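You operate a simulated robot arm through the tools that you are given. There is no shell and no other tool. Be economical: measure what you need, move in short steps, check, and stop when the job is done.

The job below is to be done with a simulated two-armed robot. You get a single attempt, and the scene is never put back.

TASK
Warm the blue tin on the warm bed.
Fine: pick it up, pass it to your other hand and stand it on the bed; switch the bed on, and off again once the bed lamp shows OK. The tin stays there. Set down upright: blue tin.

It is judged by the outcome, as a careful person would: the job done as asked, and still so three seconds after it is handed in. It fails if anything else is knocked over, pushed out of place, dropped, spilled or broken.

THE ROBOT
Two 7-joint arms with two-finger parallel grippers on one trunk, on a base that drives. Base frame: it is fixed to the floor where the robot stands at the start and does not move with it; the origin is under the middle of the robot, x ahead of it, y to its left, z up. Lengths are in cm, angles in degrees, forces in N, time in s.
The left shoulder is at the start at [2.1, 17.3, 154.5], the right one opposite. With the tool pointing down near the work surface each hand reaches from about 10 to 48 cm from the robot's upright axis, wherever it stands, measured 20 degrees to its own side. Places, roughly: bed lamp [50, -20, 90]; bed switch [30, -20, 90]; hold button [30, -50, 90]; red hold-down lever [60, -40, 100]; warm bed [40, -40, 90]. Payload 3.6 kg a hand.
Tool frame (each hand has its own): the origin (TCP) lies between the finger pads and is the grasp point; the fingertips stand 3 cm ahead of it; z points along the fingers, y is the line along which they close. Largest opening 11 cm; finger width 2, thickness 1; the body of the gripper, 4.8 by 11.2 cm, starts 5.5 cm behind the TCP.
Orientation is told as [roll, pitch, yaw] about the base's x, y, z axes, in that order, counted from this pose: with the fingers straight down and closing along the base's y, the tool's x points along the base's -x, its y along +y and its z along -z.

THE INTERFACE
- The arms move only by the tool jog_arm. It takes "left_steps", "right_steps" or both (then of equal length, played together; a hand with none holds still); each is a list of rows, each a list of 7 numbers: the shift along the base's x, y, z in cm, then the turn, a rotation vector about the base's x, y, z in degrees, then the finger opening in cm, from 0 to 11. In form: [[dx, dy, dz, wx, wy, wz, claw], ...]. A call has 1 to 12 rows; each row is the pose to reach, as a shift and turn from the pose commanded when the call began. Each row takes 0.2 s and may step no farther than 5 cm and 8.6 degrees from the row before; otherwise, or with a gripper value out of range, the whole call is refused. A pose out of reach is approached as far as the arm can. The call stops where the force on the tool passes 90 N (or 10 N more than at its start, if that is more) or the arm is blocked; 0.2 s more then pass. The fingers move at their own pace (about 15.3 cm/s each) and stop on an object; they squeeze with about 28 N. The grip force told is the motor's: it shows also when the fingers shut on nothing. Time passes only in rows, and 0.2 s behind the last, so rows that repeat a pose let the fingers close. It gives the time, the measured TCP pose, the force on the tool (base axes), the opening and the grip force at its end, in the units of the frame above (readings bear some noise), with the torque about the TCP (base axes, N m) and any sound that the robot's microphone picked up.
- Cameras (640 x 400 px; columns grow to the right, rows downward): "scene" is now at [7.45, -1.21, 168.35]; the picture's right is [-0.20, -0.98, -0.00], its down [-0.86, 0.17, -0.47] and it looks along [0.46, -0.09, -0.88] (base axes); focal length 288 px, centre (320, 200). "left" rides on the left gripper at [7.2, -1.7, -10.3] in its tool frame; the picture's right is [0.23, 0.97, 0.00], its down [-0.76, 0.18, -0.62] and it looks along [-0.61, 0.14, 0.78] (tool axes); focal length 222 px, centre (320, 200). "right" rides on the right gripper at [7.2, 1.7, -10.3] in its tool frame; the picture's right is [-0.23, 0.97, 0.00], its down [-0.76, -0.18, -0.62] and it looks along [-0.61, -0.14, 0.78] (tool axes); focal length 222 px, centre (320, 200). There is no depth. A picture from a camera that has moved, and an enlarged one, comes with that camera's place and axes in the base frame and with its lens.
- camera(camera): a new picture of that camera. The clock stands still meanwhile.
- move_column(by): slides the trunk up (or, below 0, down) by that many cm; the arms and the scene camera ride with it, the base frame stays. It gives what a move gives, with no picture.
- steer(legs): drives the robot by 1 to 6 legs, each [ahead, left, turn to the left] in cm, cm and degrees, along the robot's own axes; the way and the turn of a leg run together, so that a leg with both is an arc; at most 150 cm and 180 degrees a leg. The arms and the cameras ride along, it lands a little off, and it stops where it bumps. It gives what a move gives.
- turn_head(pan, tilt): turns the head with the scene camera to pan (to the left, within 86 degrees either way) and tilt (down, from -29 to 69), counted from straight ahead of the robot. It gives what a move gives.
- zoom(camera, box): a new picture of the part [left, top, right, bottom] of that camera's present view, enlarged. The clock stands still meanwhile.
- close_job(): hands the job in; it is judged then, once.

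Work in short steps. Places have to be worked out from the pictures, the camera data and where the tool is seen: move nearer, look again, correct. Check each grasp and each placing, and mend what went wrong. You have 120 turns and 88 pictures in all, those below and enlarged ones among them. Open the grippers and draw the arms clear of the work before you hand the job in, unless the task says otherwise; then end with one line.

The tools are called after ">>>" as name(argument=value, ...) on one line, values as JSON. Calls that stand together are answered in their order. jog_arm: Moves the arms, as the interface text tells. Its arguments: {"type":"object","properties":{"left_steps":{"type":"array","items":{"type":"array","items":{"type":"number"}}},"right_steps":{"type":"array","items":{"type":"array","items":{"type":"number"}}}},"required":[]} The other tools are called the same way: move_column (by) slides the trunk up or down; steer (legs) drives the base; turn_head (pan, tilt) turns the head that bears the scene camera; camera (camera) takes a picture; zoom (camera, box) takes an enlarged picture of a part of a camera's view; close_job () hands the job in.

At the start:

```text
time: 0.0
left_tool_pos: [36.36, 10.03, 113.9]
left_tcp_rot: [15.0, -0.8, 3.3]
left_force: [0.0, 0.0, 0.7]
left_ft_torque: [-0.01, -0.02, -0.01]
left_width: 11.0
left_grasp_force: 0.1
right_tool_pos: [32.91, -37.02, 122.05]
right_tcp_rot: [0.1, 0.1, 0.0]
right_force: [-1.0, -0.4, -0.7]
right_ft_torque: [0.01, -0.06, -0.02]
right_width: 10.98
right_grasp_force: 0.1
trunk travel left (down, up): [-65.9, 10.4]
robot x, y, heading: [0.34, -0.08, 0.0]
head pan, tilt: [-11.3, 61.8]
```

scene: 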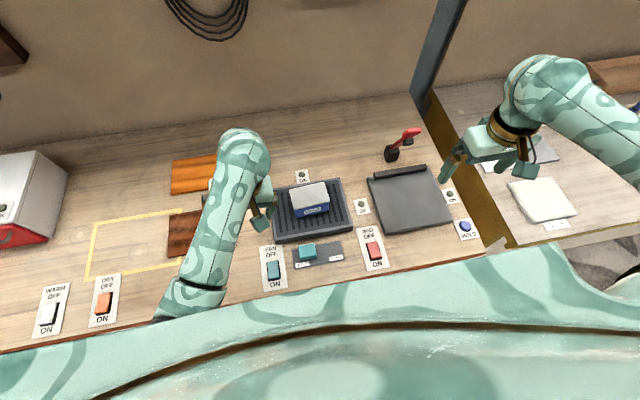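
right: 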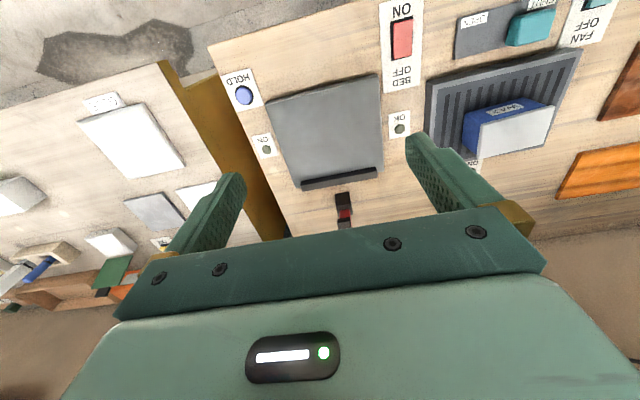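
left: 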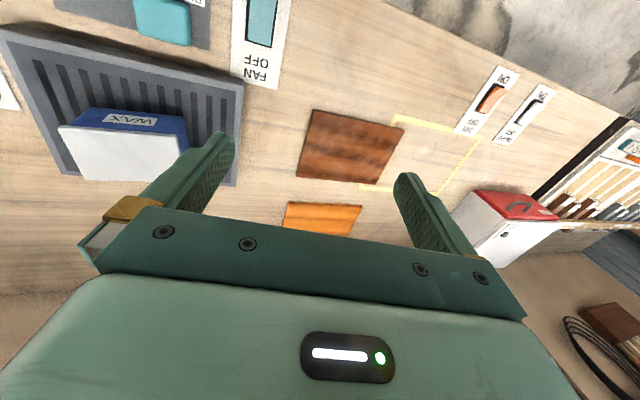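

The blue tin (labelled WAX, with a white top) seems to stand on the fan grille near [47,-6]. I'll zoom in for detail.

>>> zoom(camera="scene", box=[250, 120, 490, 270])

>>> zoom(camera="left", box=[0, 0, 320, 200])

>>> zoom(camera="right", box=[200, 0, 640, 275])

```text
2.67 times, centred on (370, 195) of scene
camera zoom: at [7.45, -1.21, 168.35], right [-0.2, -0.98, 0.0], down [-0.86, 0.17, -0.47], along [0.46, -0.09, -0.88], focal length 768 px, centre (187, 213)
```

zoom: 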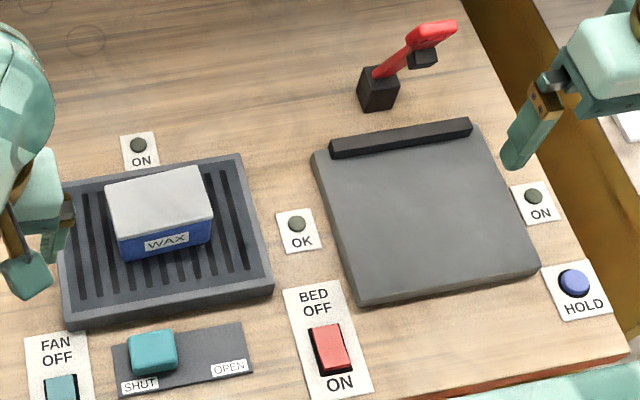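

```text
2.00 times, centred on (160, 100) of left
camera zoom: at [29.14, 5.23, 123.29], right [-0.29, 0.93, 0.25], down [0.75, 0.05, 0.66], along [0.6, 0.38, -0.71], focal length 444 px, centre (640, 400)
```

zoom: 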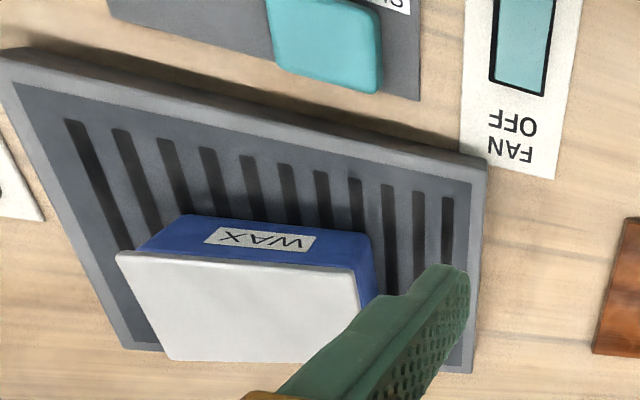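

```text
1.45 times, centred on (420, 138) of right
camera zoom: at [25.61, -35.37, 132.39], right [0.23, 0.97, 0.0], down [0.76, -0.18, 0.62], along [0.61, -0.14, -0.78], focal length 323 px, centre (174, 291)
```

zoom: 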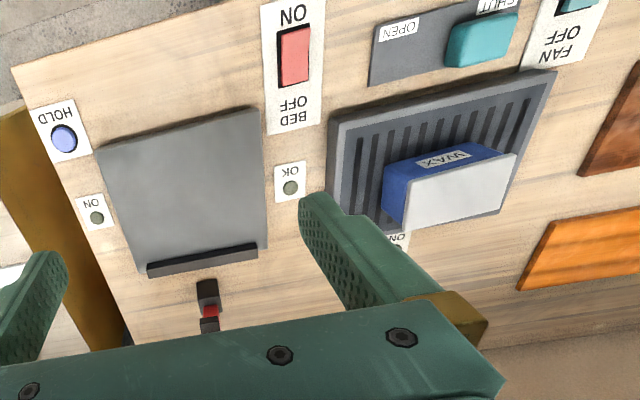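

The tin's lid spans about x 44.4–51 and y −11.3 to −0.9, with its top at z≈95.5. It is about 6.5 cm wide along x. If I move right about 20 cm and a little ahead, the left hand can pick it up and the right hand can reach the bed from one base pose.

>>> steer(legs=[[0, -20, 0], [3, 0, 0]])

```text
time: 2.0
left_tool_pos: [38.85, -9.46, 113.99]
left_tcp_rot: [15.3, -0.9, 3.7]
left_force: [0.4, -0.4, -1.0]
left_ft_torque: [0.01, -0.01, -0.01]
left_width: 10.97
left_grasp_force: 0.1
right_tool_pos: [35.62, -56.65, 122.17]
right_tcp_rot: [-0.1, -0.2, 0.3]
right_force: [0.1, -0.1, 1.0]
right_ft_torque: [-0.02, -0.04, -0.03]
right_width: 11.01
right_grasp_force: 0.0
trunk travel left (down, up): [-65.9, 10.4]
robot x, y, heading: [2.93, -19.87, 0.4]
head pan, tilt: [-11.3, 61.8]
```

The drive landed well. Next I level the left hand (undoing its roll) and lift it away to the left. At the same time I begin yawing the right hand.

>>> jog_arm(left_steps=[[0, 3, 2, -7.6, 0, 0, 11], [0, 6, 4, -15.2, 0, 0, 11]], right_steps=[[0, 3, 0, 0, 0, 8.5, 11], [0, 6, 0, 0, 0, 17, 11]])

>>> jog_arm(left_steps=[[0, 1, 0, 0, 0, -8.5, 11], [0, 2, 0, 0, 0, -17, 11], [0, 3, 0, 0, 0, -25.5, 11], [0, 4, 0, 0, 0, -34, 11], [0, 5, 0, 0, 0, -42.5, 11], [0, 5, 0, 0, 0, -51, 11], [0, 5, 0, 0, 0, -59.5, 11], [0, 5, 0, 0, 0, -68, 11], [0, 5, 0, 0, 0, -76.5, 11], [0, 5, 0, 0, 0, -85, 11], [0, 5, 0, 0, 0, -93.5, 11], [0, 5, 0, 0, 0, -93.5, 11]], right_steps=[[0, 0, 0, 0, 0, 8.5, 11], [0, 0, 0, 0, 0, 17, 11], [0, 0, 0, 0, 0, 25.5, 11], [0, 0, 0, 0, 0, 34, 11], [0, 0, 0, 0, 0, 42.5, 11], [0, 0, 0, 0, 0, 51, 11], [0, 0, 0, 0, 0, 59.5, 11], [0, 0, 0, 0, 0, 68, 11], [0, 0, 0, 0, 0, 73, 11], [0, 0, 0, 0, 0, 73, 11], [0, 0, 0, 0, 0, 73, 11], [0, 0, 0, 0, 0, 73, 11]])

```text
time: 2.6
left_tool_pos: [39.2, 5.19, 116.65]
left_tcp_rot: [13.7, -0.5, 5.6]
left_force: [-0.3, 0.0, 0.2]
left_ft_torque: [-0.02, 0.0, -0.01]
left_width: 11.0
left_grasp_force: 0.0
right_tool_pos: [36.0, -50.86, 122.22]
right_tcp_rot: [0.0, 0.0, 16.1]
right_force: [0.3, 0.5, 0.0]
right_ft_torque: [-0.01, -0.01, 0.04]
right_width: 11.0
right_grasp_force: 0.1
trunk travel left (down, up): [-65.9, 10.4]
robot x, y, heading: [2.97, -20.0, 0.3]
head pan, tilt: [-11.3, 61.8]
stopped in row 2 (left hand): the arm was blocked; the commanded pose is now the measured one
```

```text
time: 5.2
left_tool_pos: [39.15, 9.84, 116.59]
left_tcp_rot: [13.7, -0.6, -88.1]
left_force: [0.3, -0.1, -0.2]
left_ft_torque: [0.03, -0.02, -0.03]
left_width: 11.01
left_grasp_force: 0.1
right_tool_pos: [35.82, -51.23, 122.09]
right_tcp_rot: [0.0, 0.0, 89.0]
right_force: [0.4, -0.2, 0.3]
right_ft_torque: [-0.01, -0.04, 0.04]
right_width: 10.99
right_grasp_force: 0.1
trunk travel left (down, up): [-65.9, 10.4]
robot x, y, heading: [3.0, -19.92, 0.3]
head pan, tilt: [-11.3, 61.8]
```

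The left hand yawed fine but kept about 13.7° of tilt, now with its tips leaning forward. I'll rotate about the base's +y to make it vertical.

>>> jog_arm(left_steps=[[0, 0, 0, 0, 7, 0, 11], [0, 0, 0, 0, 13.7, 0, 11], [0, 0, 0, 0, 13.7, 0, 11]])

>>> jog_arm(left_steps=[[0, 0, 0, -8, 0, 0, 11], [0, 0, 0, -16, 0, 0, 11], [0, 0, 0, -20, 0, -2, 11], [0, 0, 0, -20, 0, -2, 11]])

>>> camera(camera="scene")

>>> camera(camera="left")

```text
time: 6.0
left_tool_pos: [39.04, 10.13, 116.66]
left_tcp_rot: [0.0, -0.2, -87.9]
left_force: [-0.5, 0.1, 0.0]
left_ft_torque: [-0.03, -0.04, -0.01]
left_width: 11.01
left_grasp_force: 0.1
right_tool_pos: [35.82, -51.08, 122.18]
right_tcp_rot: [0.0, 0.0, 89.0]
right_force: [-1.0, 0.1, 0.3]
right_ft_torque: [-0.01, -0.02, 0.0]
right_width: 11.0
right_grasp_force: 0.1
trunk travel left (down, up): [-65.9, 10.4]
robot x, y, heading: [2.77, -20.16, 0.4]
head pan, tilt: [-11.3, 61.8]
```

```text
time: 7.2
left_tool_pos: [39.34, 15.12, 117.01]
left_tcp_rot: [0.2, -15.4, -87.0]
left_force: [-0.1, 1.0, -0.3]
left_ft_torque: [0.01, 0.0, 0.0]
left_width: 10.99
left_grasp_force: 0.1
left hand out of reach, approached as far as the arm can: row 3, 4
right_tool_pos: [35.85, -51.25, 122.12]
right_tcp_rot: [-0.1, 0.0, 89.0]
right_force: [0.1, 0.3, -1.5]
right_ft_torque: [0.0, 0.03, -0.02]
right_width: 11.0
right_grasp_force: 0.0
trunk travel left (down, up): [-65.9, 10.4]
robot x, y, heading: [2.74, -19.65, 0.2]
head pan, tilt: [-11.3, 61.8]
stopped in row 4 (left hand): the arm was blocked; the commanded pose is now the measured one
```

```text
81 pictures are left
camera scene: at [10.4, -21.04, 168.35], right [-0.19, -0.98, 0.0], down [-0.87, 0.17, -0.47], along [0.46, -0.09, -0.88], focal length 288 px, centre (320, 200)
```

scene: 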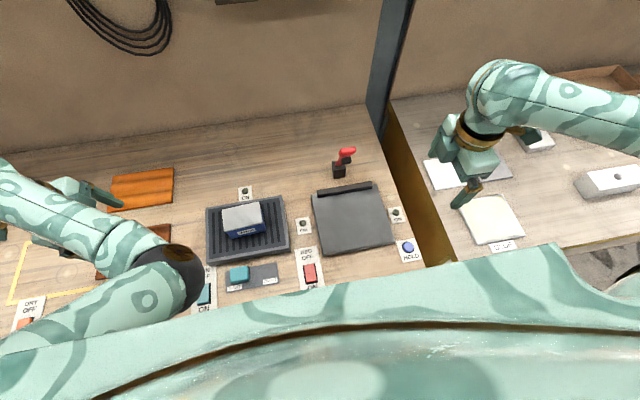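

```text
80 pictures are left
camera left: at [37.15, 24.78, 125.03], right [0.96, 0.27, -0.06], down [0.2, -0.56, 0.8], along [0.18, -0.78, -0.59], focal length 222 px, centre (320, 200)
```

left: 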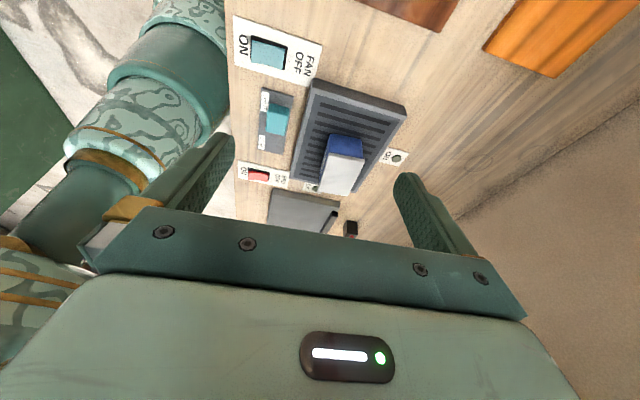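

The left hand is leaning about 15°, which is enough for a V-shaped handover. I'll move it over the left part of the tin, staying well above it.

>>> jog_arm(left_steps=[[1.5, -3.7, 0, 0, 0, 0, 11], [3, -7.4, 0, 0, 0, 0, 11], [4.5, -11, 0, 0, 0, 0, 11], [6.5, -14.8, 0, 0, 0, 0, 11], [8.4, -18.5, -2, 0, 0, 0, 11], [8.4, -18.5, -6, 0, 0, 0, 11], [8.4, -18.5, -6, 0, 0, 0, 11]])

>>> camera(camera="left")

>>> camera(camera="scene")

```text
time: 8.0
left_tool_pos: [49.64, 8.02, 124.43]
left_tcp_rot: [11.0, -13.4, -87.8]
left_force: [-0.5, 0.4, -0.6]
left_ft_torque: [0.01, -0.02, 0.02]
left_width: 11.0
left_grasp_force: 0.1
right_tool_pos: [35.97, -51.3, 121.97]
right_tcp_rot: [0.2, -0.1, 89.0]
right_force: [0.0, -0.3, -0.2]
right_ft_torque: [0.02, 0.02, -0.02]
right_width: 11.01
right_grasp_force: 0.0
trunk travel left (down, up): [-65.9, 10.4]
robot x, y, heading: [3.14, -19.95, 0.4]
head pan, tilt: [-11.3, 61.8]
stopped in row 3 (left hand): the arm was blocked; the commanded pose is now the measured one
```

```text
79 pictures are left
camera left: at [45.63, 17.21, 132.27], right [0.95, 0.3, 0.13], down [0.08, -0.59, 0.8], along [0.32, -0.75, -0.58], focal length 222 px, centre (320, 200)
```

left: 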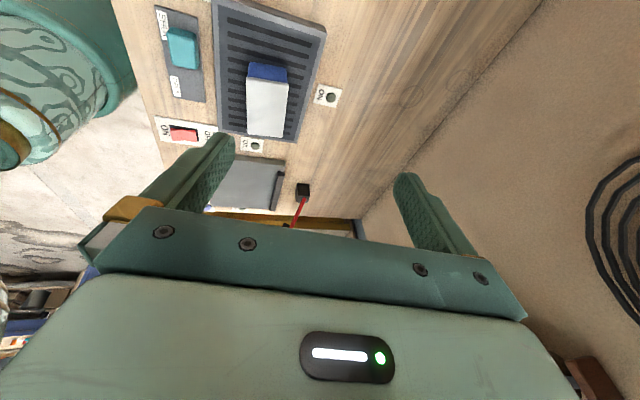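

```text
78 pictures are left
camera scene: at [10.47, -21.25, 168.34], right [-0.19, -0.98, 0.0], down [-0.87, 0.17, -0.47], along [0.46, -0.09, -0.88], focal length 288 px, centre (320, 200)
```

scene: 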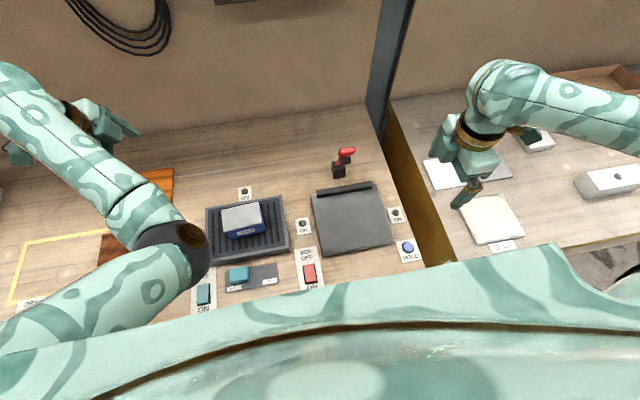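

The arm jams when it leans like this, so I'll undo the tilt to make the left hand vertical again and then approach the tin.

>>> jog_arm(left_steps=[[-2, 0, 0, 0, 5.5, 0, 11], [-4, 0, 0, 0, 11, 0, 11], [-6, 0, 0, 0, 11, 0, 11]])

>>> jog_arm(left_steps=[[0, 0, 0, 6, 0, 0, 11], [0, 0, 0, 12, 0, 0, 11], [0, 0, 0, 12, 0, 0, 11]])

```text
time: 8.8
left_tool_pos: [46.1, 10.11, 123.02]
left_tcp_rot: [1.2, -12.7, -84.8]
left_force: [-0.2, -0.1, 0.6]
left_ft_torque: [0.0, 0.01, 0.02]
left_width: 11.03
left_grasp_force: 0.1
left hand out of reach, approached as far as the arm can: row 2, 3
right_tool_pos: [35.86, -51.11, 122.12]
right_tcp_rot: [0.1, 0.0, 89.0]
right_force: [0.3, 0.3, 0.2]
right_ft_torque: [0.01, -0.03, 0.01]
right_width: 11.0
right_grasp_force: 0.1
trunk travel left (down, up): [-65.9, 10.4]
robot x, y, heading: [2.77, -19.67, 0.4]
head pan, tilt: [-11.3, 61.8]
```

```text
time: 9.8
left_tool_pos: [48.29, 10.66, 125.94]
left_tcp_rot: [5.9, -0.3, -84.1]
left_force: [-0.3, -0.2, 0.0]
left_ft_torque: [0.0, 0.04, 0.01]
left_width: 11.0
left_grasp_force: 0.1
right_tool_pos: [35.87, -51.16, 122.08]
right_tcp_rot: [-0.1, 0.0, 89.0]
right_force: [0.6, 0.0, 0.5]
right_ft_torque: [0.01, -0.01, 0.02]
right_width: 10.99
right_grasp_force: 0.1
trunk travel left (down, up): [-65.9, 10.4]
robot x, y, heading: [2.72, -19.44, 0.1]
head pan, tilt: [-11.3, 61.8]
stopped in row 3 (left hand): the arm was blocked; the commanded pose is now the measured one
```

The arm seems stuck in a poor joint configuration. I'll unwind the yaw to return to the comfortable starting posture and then try yawing the other way.

>>> jog_arm(left_steps=[[-1, 0, 0, 0, 0, 8.5, 11], [-2, 0, 0, 0, 0, 17, 11], [-3, 0, -1, 0, 0, 25.5, 11], [-4, -1, -2, 0, 0, 34, 11], [-5, -2, -3, 0, 0, 42.5, 11], [-6, -3, -4, 0, 0, 51, 11], [-7, -4, -5, 0, 0, 59.5, 11], [-8, -5, -6, 0, 0, 68, 11], [-9, -5, -7, 0, 0, 76.5, 11], [-10, -5, -8, 0, 0, 84, 11], [-10, -5, -9, 0, 0, 84, 11], [-10, -5, -9, 0, 0, 84, 11]])

>>> camera(camera="scene")

```text
time: 10.9
left_tool_pos: [48.88, 11.27, 131.41]
left_tcp_rot: [14.8, -6.3, -47.8]
left_force: [0.1, -0.5, -0.2]
left_ft_torque: [0.02, 0.01, 0.0]
left_width: 10.98
left_grasp_force: 0.1
right_tool_pos: [35.89, -51.17, 122.1]
right_tcp_rot: [-0.1, -0.1, 88.9]
right_force: [0.2, 0.3, -0.6]
right_ft_torque: [0.02, -0.06, 0.03]
right_width: 11.0
right_grasp_force: 0.1
trunk travel left (down, up): [-65.9, 10.4]
robot x, y, heading: [3.12, -19.76, 0.1]
head pan, tilt: [-11.3, 61.8]
stopped in row 5 (left hand): the arm was blocked; the commanded pose is now the measured one
```

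```text
77 pictures are left
camera scene: at [10.4, -21.13, 168.35], right [-0.19, -0.98, 0.0], down [-0.87, 0.17, -0.47], along [0.46, -0.09, -0.88], focal length 288 px, centre (320, 200)
```

scene: 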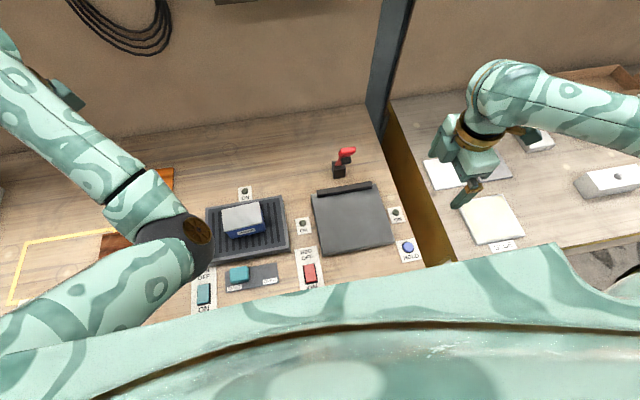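

The elbow has swung inward. I'll translate the hand back and down in small steps, without turning it, to see whether the arm frees.

>>> jog_arm(left_steps=[[-3, 0, -2, 0, 0, 0, 11], [-6, 0, -5, 0, 0, 0, 11], [-9, 0, -8, 0, 0, 0, 11], [-12, 0, -11, 0, 0, 0, 11], [-12, 0, -11, 0, 0, 0, 11]])

```text
time: 11.5
left_tool_pos: [48.08, 13.39, 135.77]
left_tcp_rot: [25.8, -13.4, -48.2]
left_force: [-0.3, 0.4, 0.1]
left_ft_torque: [-0.04, -0.03, -0.03]
left_width: 11.01
left_grasp_force: 0.0
right_tool_pos: [35.91, -51.16, 122.1]
right_tcp_rot: [0.0, 0.0, 89.1]
right_force: [-0.5, 0.9, -0.2]
right_ft_torque: [-0.02, 0.0, -0.02]
right_width: 11.0
right_grasp_force: 0.0
trunk travel left (down, up): [-65.9, 10.4]
robot x, y, heading: [3.12, -19.68, 0.4]
head pan, tilt: [-11.3, 61.8]
stopped in row 3 (left hand): the arm was blocked; the commanded pose is now the measured one
```

It drifts up instead, probably against a joint limit. I'll go the other way, outward to the left, to let it unwind.

>>> jog_arm(left_steps=[[0, 4, 0, 0, 0, 0, 11], [0, 8, 0, 0, 0, 0, 11], [0, 12, 0, 0, 0, 0, 11], [0, 16, 0, 0, 0, 0, 11], [0, 16, 0, 0, 0, 0, 11]])

>>> camera(camera="scene")

```text
time: 12.7
left_tool_pos: [47.57, 29.02, 135.9]
left_tcp_rot: [25.4, -13.6, -48.5]
left_force: [-0.7, -0.1, 0.9]
left_ft_torque: [0.02, -0.03, 0.01]
left_width: 11.02
left_grasp_force: 0.0
right_tool_pos: [35.86, -51.23, 122.09]
right_tcp_rot: [-0.1, 0.0, 89.1]
right_force: [0.3, -1.1, 0.2]
right_ft_torque: [0.0, 0.03, 0.0]
right_width: 11.0
right_grasp_force: 0.0
trunk travel left (down, up): [-65.9, 10.4]
robot x, y, heading: [2.54, -19.98, 0.2]
head pan, tilt: [-11.3, 61.8]
```

```text
76 pictures are left
camera scene: at [10.39, -21.16, 168.35], right [-0.19, -0.98, 0.0], down [-0.87, 0.17, -0.47], along [0.46, -0.09, -0.88], focal length 288 px, centre (320, 200)
```

scene: 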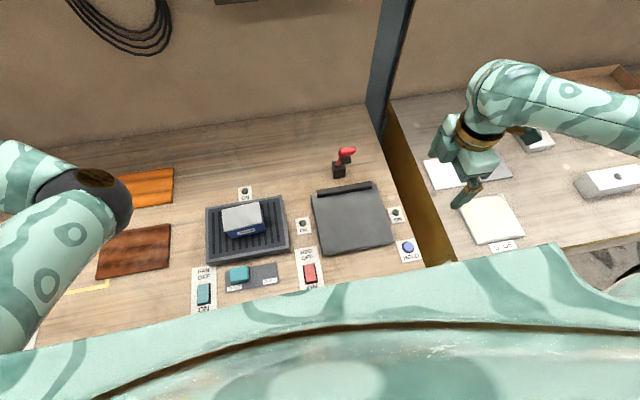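

That move tracked correctly. Here I'll make the hand vertical, and unwind the yaw after that.

>>> jog_arm(left_steps=[[0, 0, 0, -1.9, 6.9, 0, 11], [-2, 0, 0, -3.8, 13.8, 0, 11], [-4, 0, -2, -5.6, 20.7, 0, 11], [-6, 0, -4, -7.5, 27.6, 0, 11], [-6, 0, -4, -7.5, 27.6, 0, 11]])

>>> jog_arm(left_steps=[[0, 0, 0, 0, 0, 8, 11], [0, 0, 0, 0, 0, 16, 11], [0, 0, 0, 0, 0, 24, 11], [0, 0, 0, 0, 0, 32, 11], [0, 0, 0, 0, 0, 40, 11], [0, 0, 0, 0, 0, 48, 11], [0, 0, 0, 0, 0, 48, 11]])

```text
time: 13.9
left_tool_pos: [42.01, 29.26, 131.51]
left_tcp_rot: [-0.2, 0.3, -45.4]
left_force: [0.2, 0.3, 0.1]
left_ft_torque: [0.0, -0.02, -0.01]
left_width: 11.0
left_grasp_force: 0.0
right_tool_pos: [35.91, -51.18, 122.04]
right_tcp_rot: [0.1, 0.0, 89.0]
right_force: [0.7, -0.4, -0.1]
right_ft_torque: [-0.01, 0.03, 0.0]
right_width: 11.0
right_grasp_force: 0.0
trunk travel left (down, up): [-65.9, 10.4]
robot x, y, heading: [3.09, -19.83, 0.3]
head pan, tilt: [-11.3, 61.8]
```

```text
time: 15.5
left_tool_pos: [42.09, 29.07, 131.6]
left_tcp_rot: [-0.1, 0.1, 2.7]
left_force: [-0.1, -0.1, -0.4]
left_ft_torque: [-0.02, -0.01, 0.04]
left_width: 11.02
left_grasp_force: 0.0
right_tool_pos: [35.96, -51.15, 122.14]
right_tcp_rot: [-0.1, -0.1, 89.0]
right_force: [-1.0, 0.5, -0.4]
right_ft_torque: [0.02, 0.0, -0.02]
right_width: 10.99
right_grasp_force: 0.1
trunk travel left (down, up): [-65.9, 10.4]
robot x, y, heading: [3.06, -20.28, 0.8]
head pan, tilt: [-11.3, 61.8]
```

The hand is level with yaw≈0. I'll bring it inward and down toward the tin side and check that it follows.

>>> jog_arm(left_steps=[[0, -4, -2, 0, 0, 0, 11], [0, -8, -4, 0, 0, 0, 11], [0, -12, -6, 0, 0, 0, 11], [0, -16, -9, 0, 0, 0, 11], [0, -20, -12, 0, 0, 0, 11], [0, -24, -14, 0, 0, 0, 11], [0, -24, -14, 0, 0, 0, 11]])

>>> camera(camera="scene")

```text
time: 16.8
left_tool_pos: [48.9, 11.49, 129.83]
left_tcp_rot: [0.2, -13.2, 4.0]
left_force: [-0.6, -1.2, -0.2]
left_ft_torque: [0.03, -0.01, -0.01]
left_width: 10.96
left_grasp_force: 0.1
right_tool_pos: [36.02, -51.36, 122.0]
right_tcp_rot: [0.1, -0.2, 88.9]
right_force: [1.0, 0.7, 1.0]
right_ft_torque: [0.0, 0.0, 0.03]
right_width: 10.98
right_grasp_force: 0.1
trunk travel left (down, up): [-65.9, 10.4]
robot x, y, heading: [3.17, -19.81, 0.3]
head pan, tilt: [-11.3, 61.8]
stopped in row 6 (left hand): the arm was blocked; the commanded pose is now the measured one
```

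```text
75 pictures are left
camera scene: at [10.5, -21.25, 168.34], right [-0.19, -0.98, 0.0], down [-0.87, 0.17, -0.47], along [0.46, -0.09, -0.88], focal length 288 px, centre (320, 200)
```

scene: 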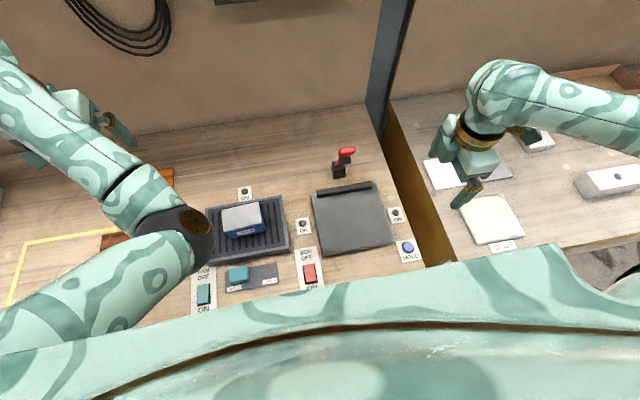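

The arm is in an elbow-in posture. I'll move the hand out left, then pull it in close to the body with the fingers vertical so that the elbow drops back and down.

>>> jog_arm(left_steps=[[0, 5, 0, 0, 0, 0, 11], [0, 10, 0, 0, 0, 0, 11], [-2, 14, 0, 0, 6, 0, 11], [-4, 18, 0, 0, 13, 0, 11], [-8, 20, -3, 0, 13, 0, 11], [-12, 22, -5, 0, 13, 0, 11], [-16, 23, -8, 0, 13, 0, 11], [-20, 24, -11, 0, 13, 0, 11], [-24, 24, -13, 0, 13, 0, 11], [-24, 24, -13, 0, 13, 0, 11]])

>>> camera(camera="scene")

```text
refused: row 5 steps farther than a row can; nothing moved
```

```text
74 pictures are left
camera scene: at [10.5, -21.25, 168.34], right [-0.19, -0.98, 0.0], down [-0.87, 0.17, -0.47], along [0.46, -0.09, -0.88], focal length 288 px, centre (320, 200)
```

scene: 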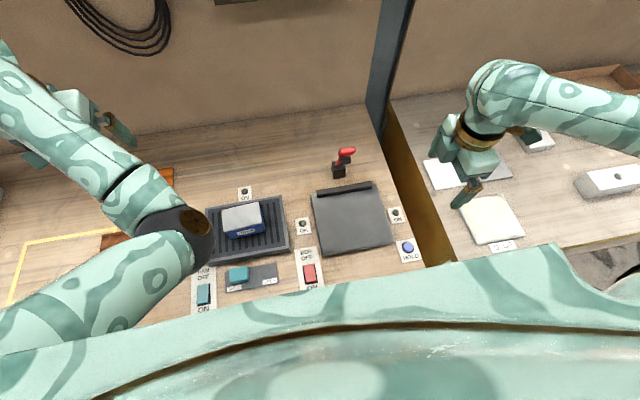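

That call was refused because one row stepped too far. Here is the same route with smaller steps.

>>> jog_arm(left_steps=[[0, 4.5, 0, 0, 0, 0, 11], [0, 9, 0, 0, 0, 0, 11], [-2, 13, 0, 0, 6, 0, 11], [-4, 17, 0, 0, 13, 0, 11], [-7.5, 19, -2, 0, 13, 0, 11], [-11, 21, -4, 0, 13, 0, 11], [-14.5, 22, -6, 0, 13, 0, 11], [-18, 23, -8, 0, 13, 0, 11], [-22, 23, -10, 0, 13, 0, 11], [-22, 23, -10, 0, 13, 0, 11]])

>>> camera(camera="scene")

```text
time: 18.9
left_tool_pos: [26.64, 34.38, 119.56]
left_tcp_rot: [0.8, -0.1, 3.8]
left_force: [0.2, -0.7, -0.1]
left_ft_torque: [-0.01, 0.04, 0.0]
left_width: 10.99
left_grasp_force: 0.1
right_tool_pos: [35.92, -51.06, 122.16]
right_tcp_rot: [0.1, -0.1, 89.0]
right_force: [-0.6, 0.3, -0.1]
right_ft_torque: [-0.01, -0.01, -0.01]
right_width: 11.02
right_grasp_force: 0.1
trunk travel left (down, up): [-65.9, 10.4]
robot x, y, heading: [2.95, -19.63, 0.0]
head pan, tilt: [-11.3, 61.8]
```

```text
73 pictures are left
camera scene: at [10.46, -21.07, 168.35], right [-0.19, -0.98, 0.0], down [-0.87, 0.17, -0.47], along [0.46, -0.09, -0.88], focal length 288 px, centre (320, 200)
```

scene: 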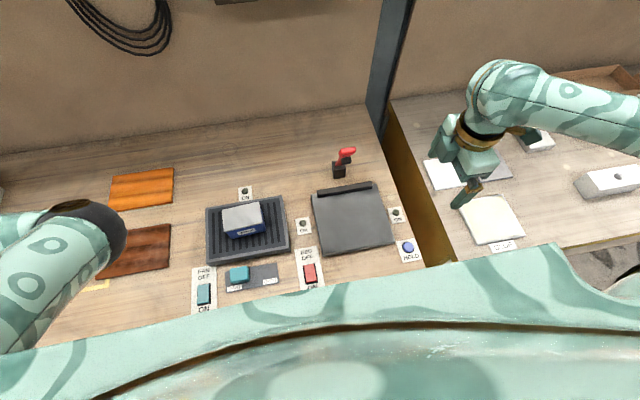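

The elbow is still ahead of the hand. I'll try going up and over, raising the hand to the left and then bringing it forward and in at height, so the elbow ends up low and outside.

>>> jog_arm(left_steps=[[0, 0, 4.5, 0, 0, 0, 11], [0, 0, 9, 0, 0, 0, 11], [1, 0, 13.5, 0, 0, 0, 11], [3, 0, 17.5, 0, 0, 0, 11], [5, 0, 22, 0, 0, 0, 11], [7, 0, 26, 0, 0, 0, 11], [9, 0, 30, 0, 0, 0, 11], [9, 0, 30, 0, 0, 0, 11]])

>>> jog_arm(left_steps=[[3, -3, 0, 0, 0, 0, 11], [6, -6, 0, 0, 0, 0, 11], [8, -10, 0, 0, 0, 0, 11], [9, -14, 0, 0, 0, 0, 11], [9, -18, 0, 0, 0, 0, 11], [9, -22, 0, 0, 0, 0, 11], [9, -26, 0, 0, 0, 0, 11], [9, -26, 0, 0, 0, 0, 11]])

>>> camera(camera="scene")

```text
time: 20.8
left_tool_pos: [35.85, 34.08, 149.61]
left_tcp_rot: [0.7, 0.0, 3.8]
left_force: [-0.3, -0.2, -0.9]
left_ft_torque: [0.0, 0.02, 0.04]
left_width: 11.02
left_grasp_force: 0.1
right_tool_pos: [35.78, -51.1, 122.16]
right_tcp_rot: [0.0, 0.0, 89.0]
right_force: [1.1, -0.2, 0.2]
right_ft_torque: [-0.01, 0.0, -0.01]
right_width: 11.0
right_grasp_force: 0.0
trunk travel left (down, up): [-65.9, 10.4]
robot x, y, heading: [3.18, -19.67, 0.4]
head pan, tilt: [-11.3, 61.8]
```

```text
time: 22.6
left_tool_pos: [49.65, 15.31, 150.34]
left_tcp_rot: [0.6, -0.1, 3.8]
left_force: [-0.8, 0.5, -0.1]
left_ft_torque: [0.01, 0.02, -0.02]
left_width: 10.98
left_grasp_force: 0.1
left hand out of reach, approached as far as the arm can: row 5, 6, 7, 8
right_tool_pos: [35.91, -51.13, 121.99]
right_tcp_rot: [0.0, 0.0, 89.0]
right_force: [-0.2, 0.7, -0.4]
right_ft_torque: [0.0, 0.01, 0.0]
right_width: 11.01
right_grasp_force: 0.0
trunk travel left (down, up): [-65.9, 10.4]
robot x, y, heading: [3.04, -20.0, 0.4]
head pan, tilt: [-11.3, 61.8]
```

```text
72 pictures are left
camera scene: at [10.41, -21.02, 168.35], right [-0.19, -0.98, 0.0], down [-0.87, 0.17, -0.47], along [0.46, -0.09, -0.88], focal length 288 px, centre (320, 200)
```

scene: 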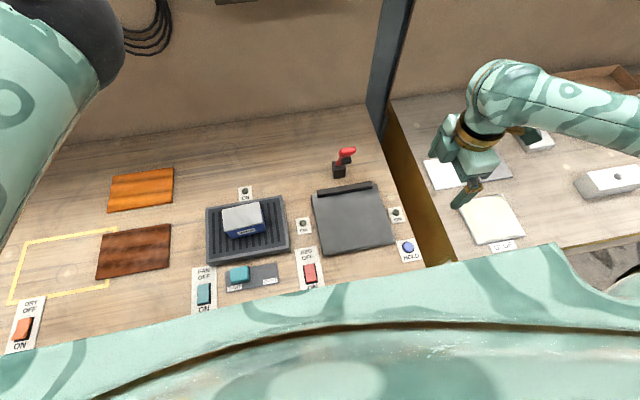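

The elbow now seems to ride high. I'll turn the head to look at the left arm's actual posture.

>>> turn_head(pan=50, tilt=25)

>>> camera(camera="scene")

>>> turn_head(pan=-50, tilt=35)

>>> camera(camera="scene")

```text
time: 23.9
left_tool_pos: [49.63, 15.23, 150.45]
left_tcp_rot: [0.7, -0.1, 3.8]
left_force: [-0.3, 0.5, 0.1]
left_ft_torque: [0.01, 0.0, -0.05]
left_width: 11.02
left_grasp_force: 0.0
right_tool_pos: [35.82, -51.07, 122.07]
right_tcp_rot: [0.0, 0.0, 89.0]
right_force: [0.5, -0.3, 0.2]
right_ft_torque: [0.01, -0.01, 0.0]
right_width: 11.03
right_grasp_force: 0.0
trunk travel left (down, up): [-65.9, 10.4]
robot x, y, heading: [2.93, -20.03, 0.3]
head pan, tilt: [50.0, 25.0]
```

```text
71 pictures are left
camera scene: at [9.96, -12.75, 173.56], right [0.77, -0.64, 0.0], down [-0.27, -0.33, -0.91], along [0.58, 0.7, -0.42], focal length 288 px, centre (320, 200)
```

scene: 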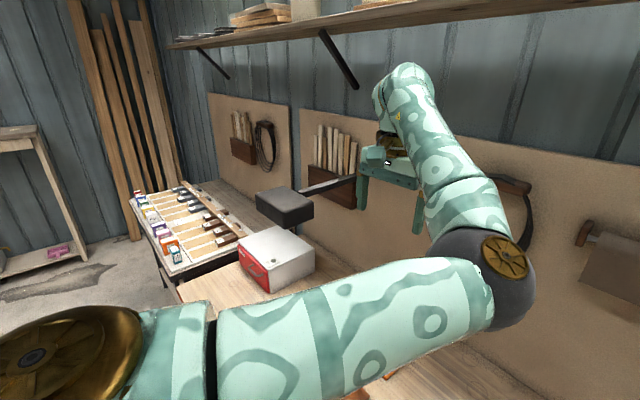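

```text
time: 25.6
left_tool_pos: [49.61, 15.27, 150.28]
left_tcp_rot: [0.7, -0.1, 3.7]
left_force: [-0.8, -0.1, 0.6]
left_ft_torque: [0.06, -0.01, 0.01]
left_width: 11.01
left_grasp_force: 0.0
right_tool_pos: [35.98, -51.23, 122.03]
right_tcp_rot: [0.0, 0.0, 89.0]
right_force: [0.1, 0.4, 0.6]
right_ft_torque: [-0.01, 0.02, 0.01]
right_width: 11.04
right_grasp_force: 0.1
trunk travel left (down, up): [-65.9, 10.4]
robot x, y, heading: [3.08, -20.03, 0.2]
head pan, tilt: [-50.0, 35.0]
```

```text
70 pictures are left
camera scene: at [9.77, -26.55, 171.99], right [-0.76, -0.65, 0.0], down [-0.37, 0.44, -0.82], along [0.53, -0.62, -0.57], focal length 288 px, centre (320, 200)
```

scene: 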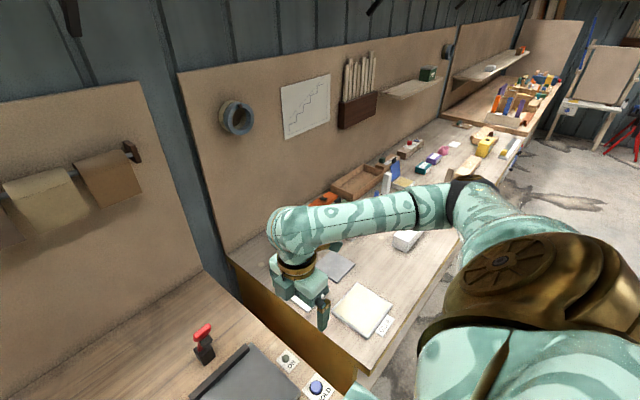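

The left elbow points forward and inward with the forearm folded out to the left. To change that, the forearm should hang straight down under the elbow and then swing inward. I'll raise the trunk for room, then bring the hand out left and low.

>>> move_column(by=10)

>>> turn_head(pan=0, tilt=55)

>>> jog_arm(left_steps=[[-1, 4, -2, 0, 0, 0, 11], [-2, 8, -4, 0, 0, 0, 11], [-4, 12, -6, 0, 0, 0, 11], [-6, 14, -10, 0, 0, 0, 11], [-8, 15, -14, 0, 0, 0, 11], [-9, 15, -18, 0, 0, 0, 11], [-10, 15, -22, 0, 0, 0, 11], [-10, 15, -26, 0, 0, 0, 11], [-10, 15, -30, 0, 0, 0, 11], [-10, 15, -34, 0, 0, 0, 11], [-10, 15, -38, 0, 0, 0, 11], [-10, 15, -42, 0, 0, 0, 11]])

>>> camera(camera="scene")

```text
time: 26.9
left_tool_pos: [49.9, 15.34, 160.03]
left_tcp_rot: [0.7, -0.1, 3.8]
left_force: [0.4, -0.3, 0.8]
left_ft_torque: [0.0, 0.02, 0.02]
left_width: 10.99
left_grasp_force: 0.1
right_tool_pos: [35.87, -51.17, 132.09]
right_tcp_rot: [0.0, 0.0, 89.0]
right_force: [-0.2, 0.1, -0.1]
right_ft_torque: [-0.03, 0.0, -0.03]
right_width: 10.99
right_grasp_force: 0.1
trunk travel left (down, up): [-75.9, 0.4]
robot x, y, heading: [2.61, -19.75, 0.2]
head pan, tilt: [-50.0, 35.0]
```

```text
time: 28.1
left_tool_pos: [49.74, 15.32, 160.02]
left_tcp_rot: [0.7, -0.2, 3.9]
left_force: [-0.4, 1.7, -0.5]
left_ft_torque: [0.01, 0.0, -0.02]
left_width: 10.98
left_grasp_force: 0.0
right_tool_pos: [35.9, -51.16, 132.04]
right_tcp_rot: [0.0, 0.0, 88.9]
right_force: [0.2, -1.2, 1.2]
right_ft_torque: [0.01, -0.02, -0.05]
right_width: 10.99
right_grasp_force: 0.1
trunk travel left (down, up): [-75.9, 0.4]
robot x, y, heading: [2.9, -19.99, 0.3]
head pan, tilt: [0.0, 55.0]
```

```text
time: 30.7
left_tool_pos: [39.95, 30.27, 117.79]
left_tcp_rot: [0.8, -0.2, 3.8]
left_force: [0.2, -0.7, 0.5]
left_ft_torque: [0.04, 0.01, -0.03]
left_width: 10.96
left_grasp_force: 0.0
right_tool_pos: [35.94, -51.0, 132.18]
right_tcp_rot: [0.0, 0.0, 89.0]
right_force: [0.1, -0.9, -0.1]
right_ft_torque: [0.01, 0.02, 0.06]
right_width: 10.99
right_grasp_force: 0.0
trunk travel left (down, up): [-75.9, 0.4]
robot x, y, heading: [2.96, -19.54, 0.0]
head pan, tilt: [0.0, 55.0]
```

```text
69 pictures are left
camera scene: at [11.1, -19.71, 179.14], right [0.0, -1.0, 0.0], down [-0.82, 0.0, -0.57], along [0.57, 0.0, -0.82], focal length 288 px, centre (320, 200)
```

scene: 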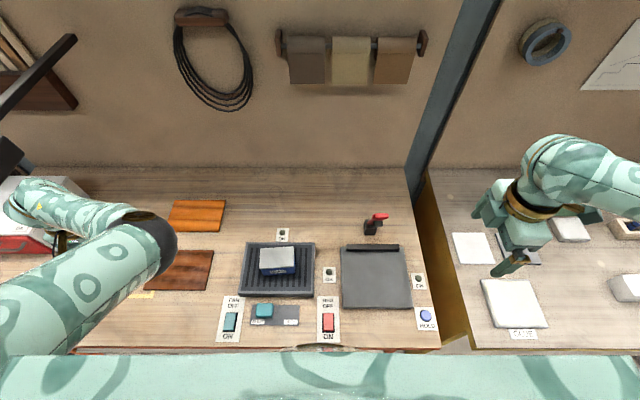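

The path is clear. I'll lower the hand further and move it inward gradually.

>>> jog_arm(left_steps=[[0, 0, -4, 0, 0, 0, 11], [0, 0, -8, 0, 0, 0, 11], [0, -3, -11, 0, 0, 0, 11], [0, -6, -12, 0, 0, 0, 11], [0, -10, -12, 0, 0, 0, 11], [0, -14, -12, 0, 0, 0, 11], [0, -14, -12, 0, 0, 0, 11]])

>>> camera(camera="scene")

```text
time: 32.3
left_tool_pos: [39.48, 16.41, 105.96]
left_tcp_rot: [0.6, -0.1, 3.7]
left_force: [-0.5, 0.9, 1.1]
left_ft_torque: [-0.01, -0.01, 0.01]
left_width: 10.99
left_grasp_force: 0.0
right_tool_pos: [35.96, -51.09, 132.04]
right_tcp_rot: [0.1, 0.0, 89.0]
right_force: [-0.5, 0.7, 0.0]
right_ft_torque: [0.01, 0.01, 0.0]
right_width: 11.0
right_grasp_force: 0.1
trunk travel left (down, up): [-75.9, 0.4]
robot x, y, heading: [2.97, -20.12, 0.1]
head pan, tilt: [0.0, 55.0]
```

```text
68 pictures are left
camera scene: at [11.13, -19.69, 179.14], right [0.0, -1.0, 0.0], down [-0.82, 0.0, -0.57], along [0.57, 0.0, -0.82], focal length 288 px, centre (320, 200)
```

scene: 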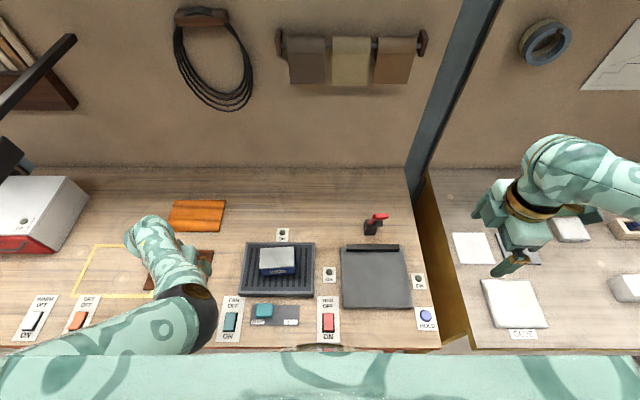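

It's working, and the forearm now points forward and down. I'll continue inward.

>>> jog_arm(left_steps=[[1, -3, 0, 0, 0, 0, 11], [2, -6, 0, 0, 0, 0, 11], [3, -9, 0, 0, 0, 0, 11], [4, -12, 0, 0, 0, 0, 11], [4, -15, 0, 0, 0, 0, 11], [4, -18, 0, 0, 0, 0, 11], [4, -18, 0, 0, 0, 0, 11]])

>>> camera(camera="scene")

```text
time: 33.8
left_tool_pos: [53.62, 4.69, 113.49]
left_tcp_rot: [4.1, -10.4, 6.5]
left_force: [0.5, 0.0, 0.3]
left_ft_torque: [0.03, -0.03, 0.05]
left_width: 11.0
left_grasp_force: 0.1
right_tool_pos: [36.05, -51.15, 131.96]
right_tcp_rot: [0.1, -0.1, 88.9]
right_force: [0.7, 0.1, 0.4]
right_ft_torque: [-0.03, 0.0, -0.03]
right_width: 10.99
right_grasp_force: 0.1
trunk travel left (down, up): [-75.9, 0.4]
robot x, y, heading: [2.89, -19.82, 0.3]
head pan, tilt: [0.0, 55.0]
stopped in row 7 (left hand): the arm was blocked; the commanded pose is now the measured one
```

```text
67 pictures are left
camera scene: at [11.2, -19.95, 179.14], right [0.0, -1.0, 0.0], down [-0.82, 0.0, -0.57], along [0.57, 0.0, -0.82], focal length 288 px, centre (320, 200)
```

scene: 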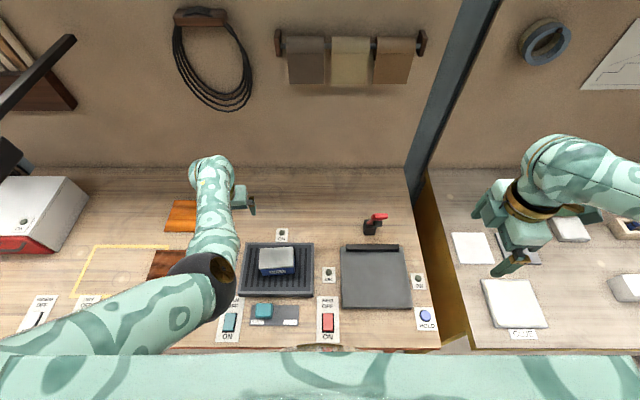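

The shoulder's inward limit blocks it unless the hand hangs lower, right under the elbow. I want to back off from the table for that, so I'll check the space behind first.

>>> turn_head(pan=86, tilt=40)

>>> camera(camera="scene")

>>> turn_head(pan=-86, tilt=40)

>>> camera(camera="scene")

```text
time: 35.4
left_tool_pos: [53.5, 4.76, 113.47]
left_tcp_rot: [4.1, -10.2, 6.3]
left_force: [-0.6, -0.4, -0.9]
left_ft_torque: [-0.01, 0.0, -0.01]
left_width: 10.99
left_grasp_force: 0.1
right_tool_pos: [35.85, -51.11, 132.05]
right_tcp_rot: [0.1, 0.0, 88.9]
right_force: [-0.1, 0.3, 0.2]
right_ft_torque: [-0.02, 0.0, 0.04]
right_width: 11.0
right_grasp_force: 0.2
trunk travel left (down, up): [-75.9, 0.4]
robot x, y, heading: [3.26, -19.68, 0.5]
head pan, tilt: [85.9, 40.0]
```

```text
66 pictures are left
camera scene: at [4.49, -11.37, 181.21], right [1.0, -0.07, 0.0], down [-0.04, -0.64, -0.77], along [0.05, 0.76, -0.64], focal length 288 px, centre (320, 200)
```

scene: 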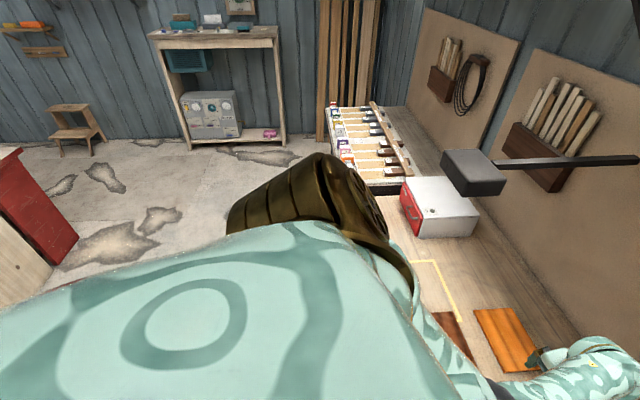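

```text
time: 38.0
left_tool_pos: [53.32, 4.82, 113.38]
left_tcp_rot: [4.1, -10.2, 6.3]
left_force: [-0.8, -0.4, -0.8]
left_ft_torque: [0.0, 0.01, -0.03]
left_width: 10.98
left_grasp_force: 0.1
right_tool_pos: [35.94, -51.12, 131.96]
right_tcp_rot: [0.0, -0.1, 89.0]
right_force: [-0.6, -0.6, -0.6]
right_ft_torque: [0.01, -0.01, 0.03]
right_width: 10.99
right_grasp_force: 0.1
trunk travel left (down, up): [-75.9, 0.4]
robot x, y, heading: [2.7, -20.0, 0.1]
head pan, tilt: [-85.9, 40.0]
```

```text
65 pictures are left
camera scene: at [4.56, -28.32, 181.21], right [-1.0, -0.08, 0.0], down [-0.05, 0.64, -0.77], along [0.06, -0.76, -0.64], focal length 288 px, centre (320, 200)
```

scene: 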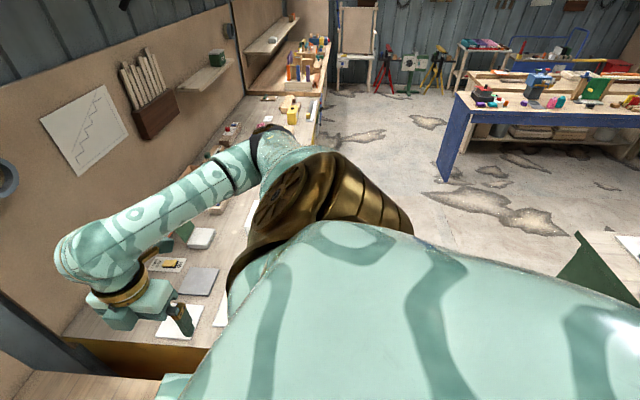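

There's ample free floor behind. I'll back off 35 cm and look ahead again.

>>> steer(legs=[[-35, 0, 0]])

>>> turn_head(pan=20, tilt=60)

>>> jog_arm(left_steps=[[-2, 2, 0, -2, 5, 0, 11], [-4, 4, 0, -4, 10, 0, 11], [-8, 6, -2, -4, 10, 0, 11], [-11, 8, -5, -4, 10, 0, 11], [-13, 9, -9, -4, 10, 0, 11], [-15, 9, -13, -4, 10, 0, 11], [-17, 9, -17, -4, 10, 0, 11], [-18, 9, -21, -4, 10, 0, 11], [-18, 9, -21, -4, 10, 0, 11]])

>>> camera(camera="scene")

```text
time: 40.2
left_tool_pos: [19.37, 4.85, 113.27]
left_tcp_rot: [4.1, -10.1, 6.7]
left_force: [0.3, 0.2, 0.2]
left_ft_torque: [0.04, 0.0, 0.0]
left_width: 11.02
left_grasp_force: 0.1
right_tool_pos: [2.14, -51.13, 132.13]
right_tcp_rot: [0.2, 0.0, 89.3]
right_force: [-0.3, -0.6, -0.4]
right_ft_torque: [0.01, -0.04, 0.0]
right_width: 11.0
right_grasp_force: 0.0
trunk travel left (down, up): [-75.9, 0.4]
robot x, y, heading: [-30.99, -20.38, 0.8]
head pan, tilt: [-85.9, 40.0]
```

```text
time: 42.0
left_tool_pos: [19.23, 5.07, 113.35]
left_tcp_rot: [4.2, -10.1, 6.8]
left_force: [1.1, 0.9, -0.1]
left_ft_torque: [0.01, 0.01, 0.0]
left_width: 11.0
left_grasp_force: 0.1
right_tool_pos: [2.07, -51.25, 132.11]
right_tcp_rot: [0.0, 0.0, 89.4]
right_force: [1.3, -0.3, 0.1]
right_ft_torque: [0.0, 0.01, -0.02]
right_width: 11.0
right_grasp_force: 0.1
trunk travel left (down, up): [-75.9, 0.4]
robot x, y, heading: [-30.97, -20.41, 0.5]
head pan, tilt: [20.0, 60.0]
```

```text
time: 44.0
left_tool_pos: [0.87, 14.14, 94.45]
left_tcp_rot: [1.4, 0.2, 7.0]
left_force: [-0.5, 1.2, -1.2]
left_ft_torque: [0.04, 0.01, 0.0]
left_width: 11.01
left_grasp_force: 0.0
left hand out of reach, approached as far as the arm can: row 8, 9
right_tool_pos: [2.05, -51.27, 132.16]
right_tcp_rot: [-0.1, -0.2, 89.4]
right_force: [0.5, -0.1, 0.2]
right_ft_torque: [0.02, 0.0, -0.01]
right_width: 11.0
right_grasp_force: 0.1
trunk travel left (down, up): [-75.9, 0.4]
robot x, y, heading: [-31.04, -20.28, 0.5]
head pan, tilt: [20.0, 60.0]
```

```text
64 pictures are left
camera scene: at [-23.99, -17.83, 178.54], right [0.35, -0.94, 0.0], down [-0.81, -0.3, -0.5], along [0.47, 0.18, -0.87], focal length 288 px, centre (320, 200)
```

scene: 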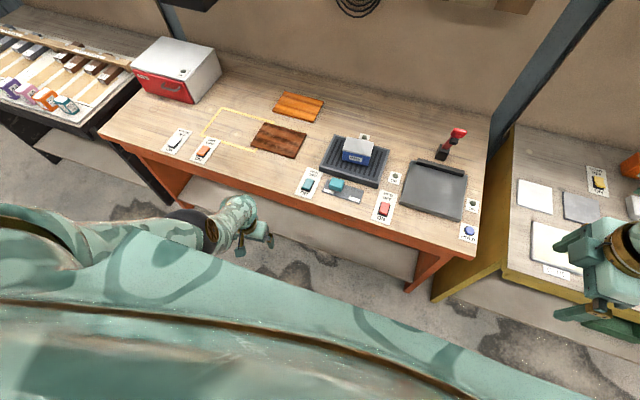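

The arm is nearly extended downward. Now I'll sweep the hand inward at this low level to bring the elbow to the outside.

>>> jog_arm(left_steps=[[-1, -3, 0, 0, 0, 0, 11], [-2, -6, 0, 0, 0, 0, 11], [-3, -10, 0, 0, 0, 0, 11], [-4, -14, 0, 0, 0, 0, 11], [-4, -18, 0, 0, 0, 0, 11], [-4, -22, 0, 0, 0, 0, 11], [-4, -26, 0, 0, 0, 0, 11], [-4, -30, 0, 0, 0, 0, 11], [-4, -30, 0, 0, 0, 0, 11]])

>>> camera(camera="scene")

```text
time: 45.3
left_tool_pos: [-1.75, 7.2, 94.81]
left_tcp_rot: [10.5, -2.2, 8.5]
left_force: [-0.4, -0.3, -0.5]
left_ft_torque: [0.02, 0.01, 0.01]
left_width: 10.99
left_grasp_force: 0.0
right_tool_pos: [1.93, -51.24, 132.18]
right_tcp_rot: [0.0, -0.2, 89.4]
right_force: [0.0, -0.8, 0.2]
right_ft_torque: [0.0, -0.02, 0.02]
right_width: 10.99
right_grasp_force: 0.1
trunk travel left (down, up): [-75.9, 0.4]
robot x, y, heading: [-31.23, -20.05, 0.6]
head pan, tilt: [20.0, 60.0]
stopped in row 6 (left hand): the arm was blocked; the commanded pose is now the measured one
```

```text
63 pictures are left
camera scene: at [-23.91, -17.84, 178.54], right [0.35, -0.94, 0.0], down [-0.81, -0.3, -0.5], along [0.47, 0.18, -0.87], focal length 288 px, centre (320, 200)
```

scene: 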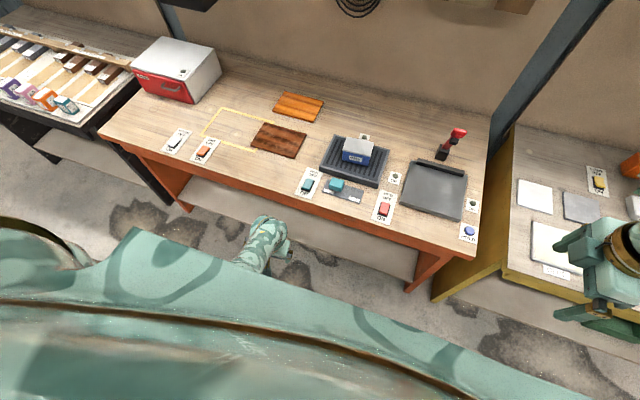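

The elbow is now low, as at the start. I'll raise the hand and go forward and inward from here.

>>> jog_arm(left_steps=[[1, 0, 4, 0, 0, 0, 11], [2, 0, 8, 0, 0, 0, 11], [3, 0, 12, 0, 0, 0, 11], [4, 0, 16, 0, 0, 0, 11], [5, -3, 18, 0, 0, 0, 11], [6, -6, 20, 0, 0, 0, 11], [7, -9, 22, 0, 0, 0, 11], [7, -12, 24, 0, 0, 0, 11], [7, -16, 26, 0, 0, 0, 11], [7, -16, 26, 0, 0, 0, 11]])

>>> camera(camera="scene")

```text
time: 46.0
left_tool_pos: [1.55, 18.99, 105.4]
left_tcp_rot: [20.6, -4.9, 9.2]
left_force: [0.7, 0.0, 0.9]
left_ft_torque: [0.01, 0.01, -0.02]
left_width: 10.99
left_grasp_force: 0.0
right_tool_pos: [1.98, -51.24, 132.13]
right_tcp_rot: [0.1, -0.1, 89.4]
right_force: [-0.9, -0.4, -0.4]
right_ft_torque: [0.02, 0.01, 0.04]
right_width: 10.99
right_grasp_force: 0.1
trunk travel left (down, up): [-75.9, 0.4]
robot x, y, heading: [-31.12, -20.01, 0.6]
head pan, tilt: [20.0, 60.0]
stopped in row 3 (left hand): the arm was blocked; the commanded pose is now the measured one
```

```text
62 pictures are left
camera scene: at [-23.97, -17.69, 178.54], right [0.35, -0.94, 0.0], down [-0.81, -0.31, -0.5], along [0.47, 0.18, -0.87], focal length 288 px, centre (320, 200)
```

scene: 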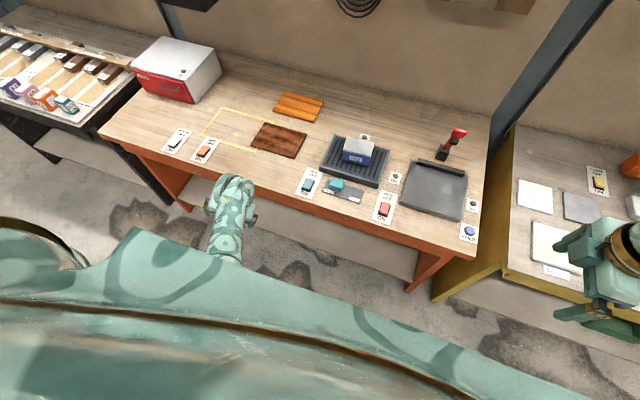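

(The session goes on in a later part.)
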